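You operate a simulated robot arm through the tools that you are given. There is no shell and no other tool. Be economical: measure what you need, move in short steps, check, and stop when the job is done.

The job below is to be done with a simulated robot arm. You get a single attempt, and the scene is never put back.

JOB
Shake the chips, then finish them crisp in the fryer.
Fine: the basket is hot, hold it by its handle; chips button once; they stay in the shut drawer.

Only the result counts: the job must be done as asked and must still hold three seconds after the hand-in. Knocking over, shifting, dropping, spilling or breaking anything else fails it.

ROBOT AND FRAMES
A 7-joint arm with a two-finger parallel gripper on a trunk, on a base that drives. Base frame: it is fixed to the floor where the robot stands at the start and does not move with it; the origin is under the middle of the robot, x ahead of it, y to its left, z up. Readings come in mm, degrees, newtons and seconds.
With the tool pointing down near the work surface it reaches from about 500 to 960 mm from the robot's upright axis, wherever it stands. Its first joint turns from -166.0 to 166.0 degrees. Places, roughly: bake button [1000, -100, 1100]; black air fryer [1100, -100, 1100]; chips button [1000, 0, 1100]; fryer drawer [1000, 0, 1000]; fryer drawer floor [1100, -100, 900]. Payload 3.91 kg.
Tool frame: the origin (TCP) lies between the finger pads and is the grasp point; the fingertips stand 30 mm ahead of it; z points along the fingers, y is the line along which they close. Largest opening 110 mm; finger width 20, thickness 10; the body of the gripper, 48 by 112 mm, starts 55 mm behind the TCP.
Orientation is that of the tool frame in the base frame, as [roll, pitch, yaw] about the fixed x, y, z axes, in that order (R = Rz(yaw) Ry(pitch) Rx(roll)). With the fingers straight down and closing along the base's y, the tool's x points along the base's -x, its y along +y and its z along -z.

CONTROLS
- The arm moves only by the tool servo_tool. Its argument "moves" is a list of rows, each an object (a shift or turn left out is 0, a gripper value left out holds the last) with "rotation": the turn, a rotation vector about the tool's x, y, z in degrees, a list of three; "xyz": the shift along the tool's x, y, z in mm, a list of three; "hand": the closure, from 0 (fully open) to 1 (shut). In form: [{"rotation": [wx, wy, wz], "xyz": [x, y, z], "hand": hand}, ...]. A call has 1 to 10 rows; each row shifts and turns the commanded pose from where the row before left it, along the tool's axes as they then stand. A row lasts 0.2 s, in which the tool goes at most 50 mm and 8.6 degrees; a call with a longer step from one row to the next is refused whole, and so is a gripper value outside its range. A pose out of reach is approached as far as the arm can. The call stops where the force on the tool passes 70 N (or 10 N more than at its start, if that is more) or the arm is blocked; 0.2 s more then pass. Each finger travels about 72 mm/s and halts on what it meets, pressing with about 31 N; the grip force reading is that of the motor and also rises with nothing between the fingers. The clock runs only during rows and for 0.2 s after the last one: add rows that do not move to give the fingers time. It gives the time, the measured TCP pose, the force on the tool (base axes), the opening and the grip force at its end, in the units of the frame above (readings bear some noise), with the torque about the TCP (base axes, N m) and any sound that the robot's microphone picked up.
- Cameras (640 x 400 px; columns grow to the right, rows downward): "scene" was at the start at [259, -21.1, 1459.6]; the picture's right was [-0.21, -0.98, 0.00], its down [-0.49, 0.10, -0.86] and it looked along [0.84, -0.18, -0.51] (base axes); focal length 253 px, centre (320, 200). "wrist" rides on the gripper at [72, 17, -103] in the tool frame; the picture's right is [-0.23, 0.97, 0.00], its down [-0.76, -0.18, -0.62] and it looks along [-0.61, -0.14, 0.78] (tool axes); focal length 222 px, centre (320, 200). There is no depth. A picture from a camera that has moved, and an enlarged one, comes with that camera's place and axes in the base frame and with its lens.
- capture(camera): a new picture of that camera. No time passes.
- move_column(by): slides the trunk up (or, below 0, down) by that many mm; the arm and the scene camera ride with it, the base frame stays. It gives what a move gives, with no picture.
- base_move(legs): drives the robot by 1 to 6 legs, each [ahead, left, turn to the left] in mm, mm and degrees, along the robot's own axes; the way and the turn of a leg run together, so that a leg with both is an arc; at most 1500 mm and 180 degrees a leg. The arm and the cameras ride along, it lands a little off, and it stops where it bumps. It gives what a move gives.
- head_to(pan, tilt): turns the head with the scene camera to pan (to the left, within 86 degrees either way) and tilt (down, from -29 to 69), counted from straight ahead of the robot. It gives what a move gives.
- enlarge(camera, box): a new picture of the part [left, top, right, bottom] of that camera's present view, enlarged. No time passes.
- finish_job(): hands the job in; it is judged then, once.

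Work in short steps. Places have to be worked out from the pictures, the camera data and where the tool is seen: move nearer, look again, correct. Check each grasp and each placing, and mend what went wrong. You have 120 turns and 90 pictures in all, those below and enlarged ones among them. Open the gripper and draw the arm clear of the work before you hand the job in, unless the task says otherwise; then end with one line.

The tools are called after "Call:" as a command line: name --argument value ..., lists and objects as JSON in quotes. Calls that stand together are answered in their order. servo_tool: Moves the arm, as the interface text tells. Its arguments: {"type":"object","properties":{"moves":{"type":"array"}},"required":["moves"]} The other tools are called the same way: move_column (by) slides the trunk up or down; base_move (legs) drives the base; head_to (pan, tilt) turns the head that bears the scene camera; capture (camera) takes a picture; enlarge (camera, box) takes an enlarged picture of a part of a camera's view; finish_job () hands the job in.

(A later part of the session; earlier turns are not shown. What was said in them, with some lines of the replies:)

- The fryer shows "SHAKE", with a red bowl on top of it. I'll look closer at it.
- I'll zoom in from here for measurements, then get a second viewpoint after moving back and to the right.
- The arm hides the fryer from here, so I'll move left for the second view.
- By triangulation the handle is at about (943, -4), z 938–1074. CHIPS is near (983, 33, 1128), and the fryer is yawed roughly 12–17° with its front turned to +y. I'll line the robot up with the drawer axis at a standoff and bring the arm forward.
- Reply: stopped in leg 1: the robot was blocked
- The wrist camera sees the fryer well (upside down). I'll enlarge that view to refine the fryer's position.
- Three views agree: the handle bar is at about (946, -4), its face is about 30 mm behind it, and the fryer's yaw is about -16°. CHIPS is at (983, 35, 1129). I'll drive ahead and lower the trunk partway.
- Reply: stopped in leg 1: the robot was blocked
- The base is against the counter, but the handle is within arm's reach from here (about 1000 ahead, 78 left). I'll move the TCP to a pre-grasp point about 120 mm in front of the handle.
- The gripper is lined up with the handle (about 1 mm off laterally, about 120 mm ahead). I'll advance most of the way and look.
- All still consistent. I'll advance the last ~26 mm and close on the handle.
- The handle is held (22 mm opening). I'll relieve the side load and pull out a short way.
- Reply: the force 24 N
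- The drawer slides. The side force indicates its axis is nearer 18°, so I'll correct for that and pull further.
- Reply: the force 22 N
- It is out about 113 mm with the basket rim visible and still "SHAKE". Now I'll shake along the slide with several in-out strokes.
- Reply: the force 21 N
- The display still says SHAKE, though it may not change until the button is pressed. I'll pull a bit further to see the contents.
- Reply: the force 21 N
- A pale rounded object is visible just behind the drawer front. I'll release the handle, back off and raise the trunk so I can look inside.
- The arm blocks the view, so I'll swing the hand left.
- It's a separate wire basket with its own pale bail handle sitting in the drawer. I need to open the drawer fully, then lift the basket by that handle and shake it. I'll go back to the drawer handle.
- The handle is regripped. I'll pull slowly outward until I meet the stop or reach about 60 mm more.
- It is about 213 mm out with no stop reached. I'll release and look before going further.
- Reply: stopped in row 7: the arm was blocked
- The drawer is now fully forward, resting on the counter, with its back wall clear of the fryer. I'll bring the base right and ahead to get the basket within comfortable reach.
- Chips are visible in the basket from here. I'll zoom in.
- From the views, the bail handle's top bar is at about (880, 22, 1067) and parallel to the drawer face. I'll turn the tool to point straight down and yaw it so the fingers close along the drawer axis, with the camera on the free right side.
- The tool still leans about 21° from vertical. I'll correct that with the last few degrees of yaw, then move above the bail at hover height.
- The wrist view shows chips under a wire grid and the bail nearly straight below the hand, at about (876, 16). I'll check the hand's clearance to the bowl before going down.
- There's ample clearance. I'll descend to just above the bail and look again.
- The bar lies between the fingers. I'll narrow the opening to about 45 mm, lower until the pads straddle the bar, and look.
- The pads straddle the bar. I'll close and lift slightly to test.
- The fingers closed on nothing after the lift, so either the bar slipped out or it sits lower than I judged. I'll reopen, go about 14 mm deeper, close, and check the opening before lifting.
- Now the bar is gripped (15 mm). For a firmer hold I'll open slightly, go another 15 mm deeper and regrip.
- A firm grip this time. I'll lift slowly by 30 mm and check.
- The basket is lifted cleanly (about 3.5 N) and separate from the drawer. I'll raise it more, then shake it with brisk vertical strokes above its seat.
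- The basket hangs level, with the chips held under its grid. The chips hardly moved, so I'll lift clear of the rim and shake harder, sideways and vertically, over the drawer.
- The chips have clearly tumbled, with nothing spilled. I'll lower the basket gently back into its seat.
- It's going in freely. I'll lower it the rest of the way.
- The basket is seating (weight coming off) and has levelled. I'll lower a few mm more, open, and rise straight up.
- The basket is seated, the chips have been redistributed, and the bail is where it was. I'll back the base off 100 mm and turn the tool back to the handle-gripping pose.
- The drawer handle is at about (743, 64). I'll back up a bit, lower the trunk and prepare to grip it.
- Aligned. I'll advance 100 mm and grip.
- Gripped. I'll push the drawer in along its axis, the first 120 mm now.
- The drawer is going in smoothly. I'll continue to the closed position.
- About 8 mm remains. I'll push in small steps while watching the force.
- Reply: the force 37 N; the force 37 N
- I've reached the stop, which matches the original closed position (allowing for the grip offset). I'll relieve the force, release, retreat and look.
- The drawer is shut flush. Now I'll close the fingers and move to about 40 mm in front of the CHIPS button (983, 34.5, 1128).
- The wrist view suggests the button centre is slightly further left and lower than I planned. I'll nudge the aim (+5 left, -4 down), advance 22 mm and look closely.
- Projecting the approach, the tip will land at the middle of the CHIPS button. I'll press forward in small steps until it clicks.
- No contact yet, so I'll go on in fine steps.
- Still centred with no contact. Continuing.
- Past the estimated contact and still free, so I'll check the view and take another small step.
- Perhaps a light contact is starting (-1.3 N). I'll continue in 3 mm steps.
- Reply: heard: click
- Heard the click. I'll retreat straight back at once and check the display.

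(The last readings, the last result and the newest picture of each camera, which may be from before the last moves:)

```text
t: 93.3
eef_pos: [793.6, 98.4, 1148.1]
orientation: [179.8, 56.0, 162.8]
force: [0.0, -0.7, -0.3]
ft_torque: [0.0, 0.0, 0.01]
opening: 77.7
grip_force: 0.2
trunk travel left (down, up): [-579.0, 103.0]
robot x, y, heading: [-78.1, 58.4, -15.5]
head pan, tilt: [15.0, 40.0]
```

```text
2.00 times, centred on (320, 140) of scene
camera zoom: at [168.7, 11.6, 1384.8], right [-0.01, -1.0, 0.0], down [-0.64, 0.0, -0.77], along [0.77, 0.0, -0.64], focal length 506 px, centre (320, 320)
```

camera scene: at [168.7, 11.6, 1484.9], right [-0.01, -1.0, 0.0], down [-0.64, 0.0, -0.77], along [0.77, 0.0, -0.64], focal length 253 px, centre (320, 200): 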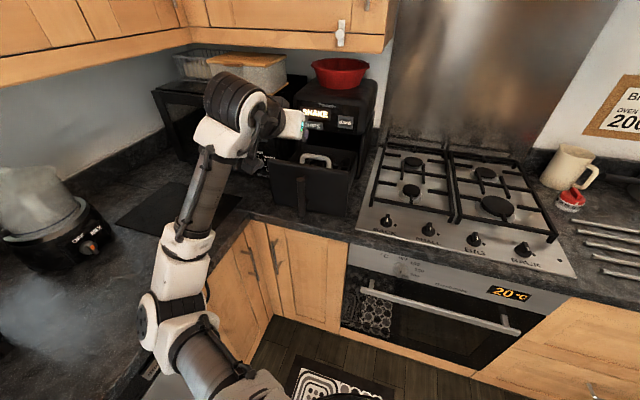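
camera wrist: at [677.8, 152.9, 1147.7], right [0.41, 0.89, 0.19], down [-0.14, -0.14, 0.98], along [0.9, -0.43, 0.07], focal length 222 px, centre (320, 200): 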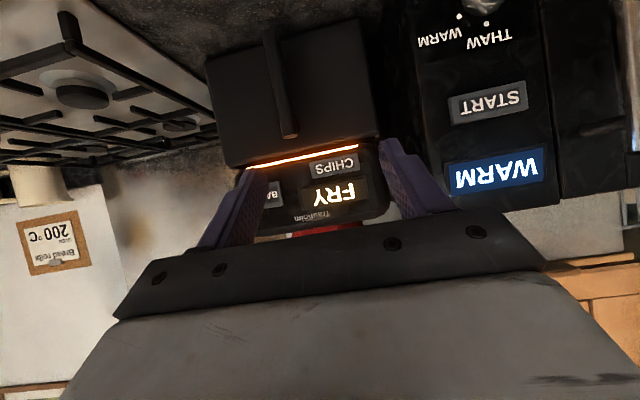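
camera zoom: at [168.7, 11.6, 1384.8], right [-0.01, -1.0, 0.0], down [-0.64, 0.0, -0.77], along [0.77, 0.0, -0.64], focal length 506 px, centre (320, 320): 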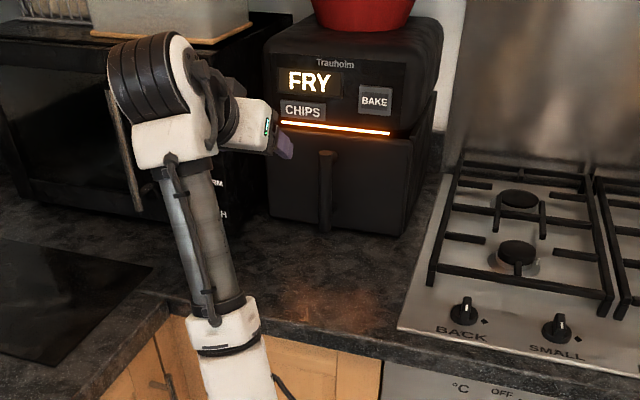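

The fryer shows FRY with its glow on and the drawer shut. I'll back the robot clear and take one last look.

Call:
base_move --legs '[[-200, 0, 0]]'

Call:
servo_tool --moves '[{}, {}, {}, {}, {}, {}, {}, {}, {}, {}]'

Call:
capture --camera "scene"

Call:
capture --camera "wrist"

```text
t: 94.9
eef_pos: [604.4, 150.7, 1150.2]
orientation: [179.8, 56.1, 162.8]
force: [-0.2, -0.6, 0.2]
ft_torque: [0.0, 0.0, 0.01]
opening: 76.9
grip_force: 0.0
trunk travel left (down, up): [-579.0, 103.0]
robot x, y, heading: [-268.9, 109.0, -15.2]
head pan, tilt: [15.0, 40.0]
```

```text
t: 97.1
eef_pos: [605.1, 150.4, 1149.9]
orientation: [179.8, 56.1, 162.7]
force: [0.4, -0.9, 0.5]
ft_torque: [0.01, 0.0, 0.0]
opening: 76.8
grip_force: 0.0
trunk travel left (down, up): [-579.0, 103.0]
robot x, y, heading: [-268.3, 110.9, -15.4]
head pan, tilt: [15.0, 40.0]
```

```text
20 pictures are left
camera scene: at [-19.9, 63.4, 1384.8], right [-0.01, -1.0, 0.0], down [-0.64, 0.0, -0.77], along [0.77, 0.0, -0.64], focal length 253 px, centre (320, 200)
```

scene: 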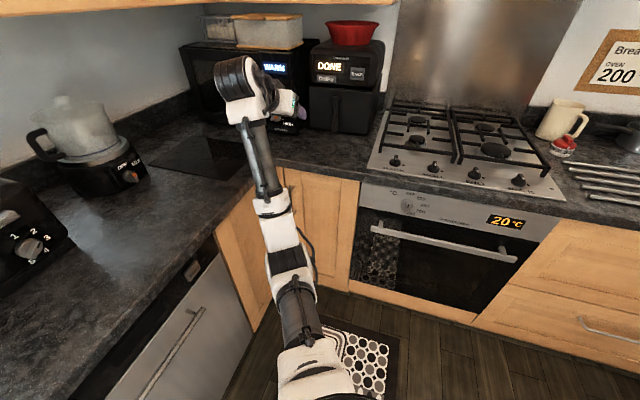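

```text
19 pictures are left
camera wrist: at [489.5, 204.8, 1147.7], right [0.41, 0.89, 0.19], down [-0.14, -0.14, 0.98], along [0.9, -0.43, 0.07], focal length 222 px, centre (320, 200)
```

wrist: 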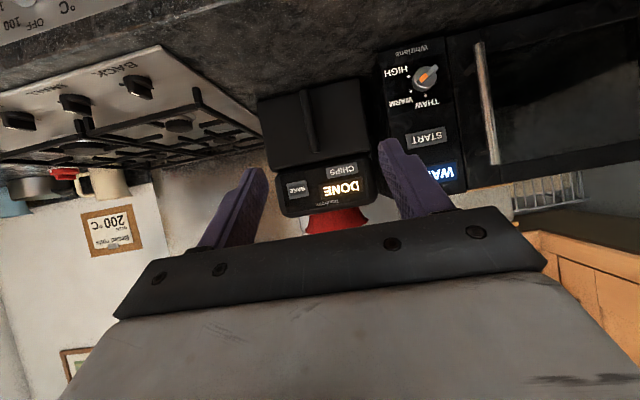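

The display reads DONE, the drawer is shut with the basket inside, everything else is untouched, and the arm is clear with the gripper open. I'm handing in.

Call:
finish_job

```text
The job is handed in.
```

I lifted the basket by its handle and shook the chips, then put it back, shut the drawer and pressed the chips button once; the fryer ran and now reads DONE, with the chips still inside.
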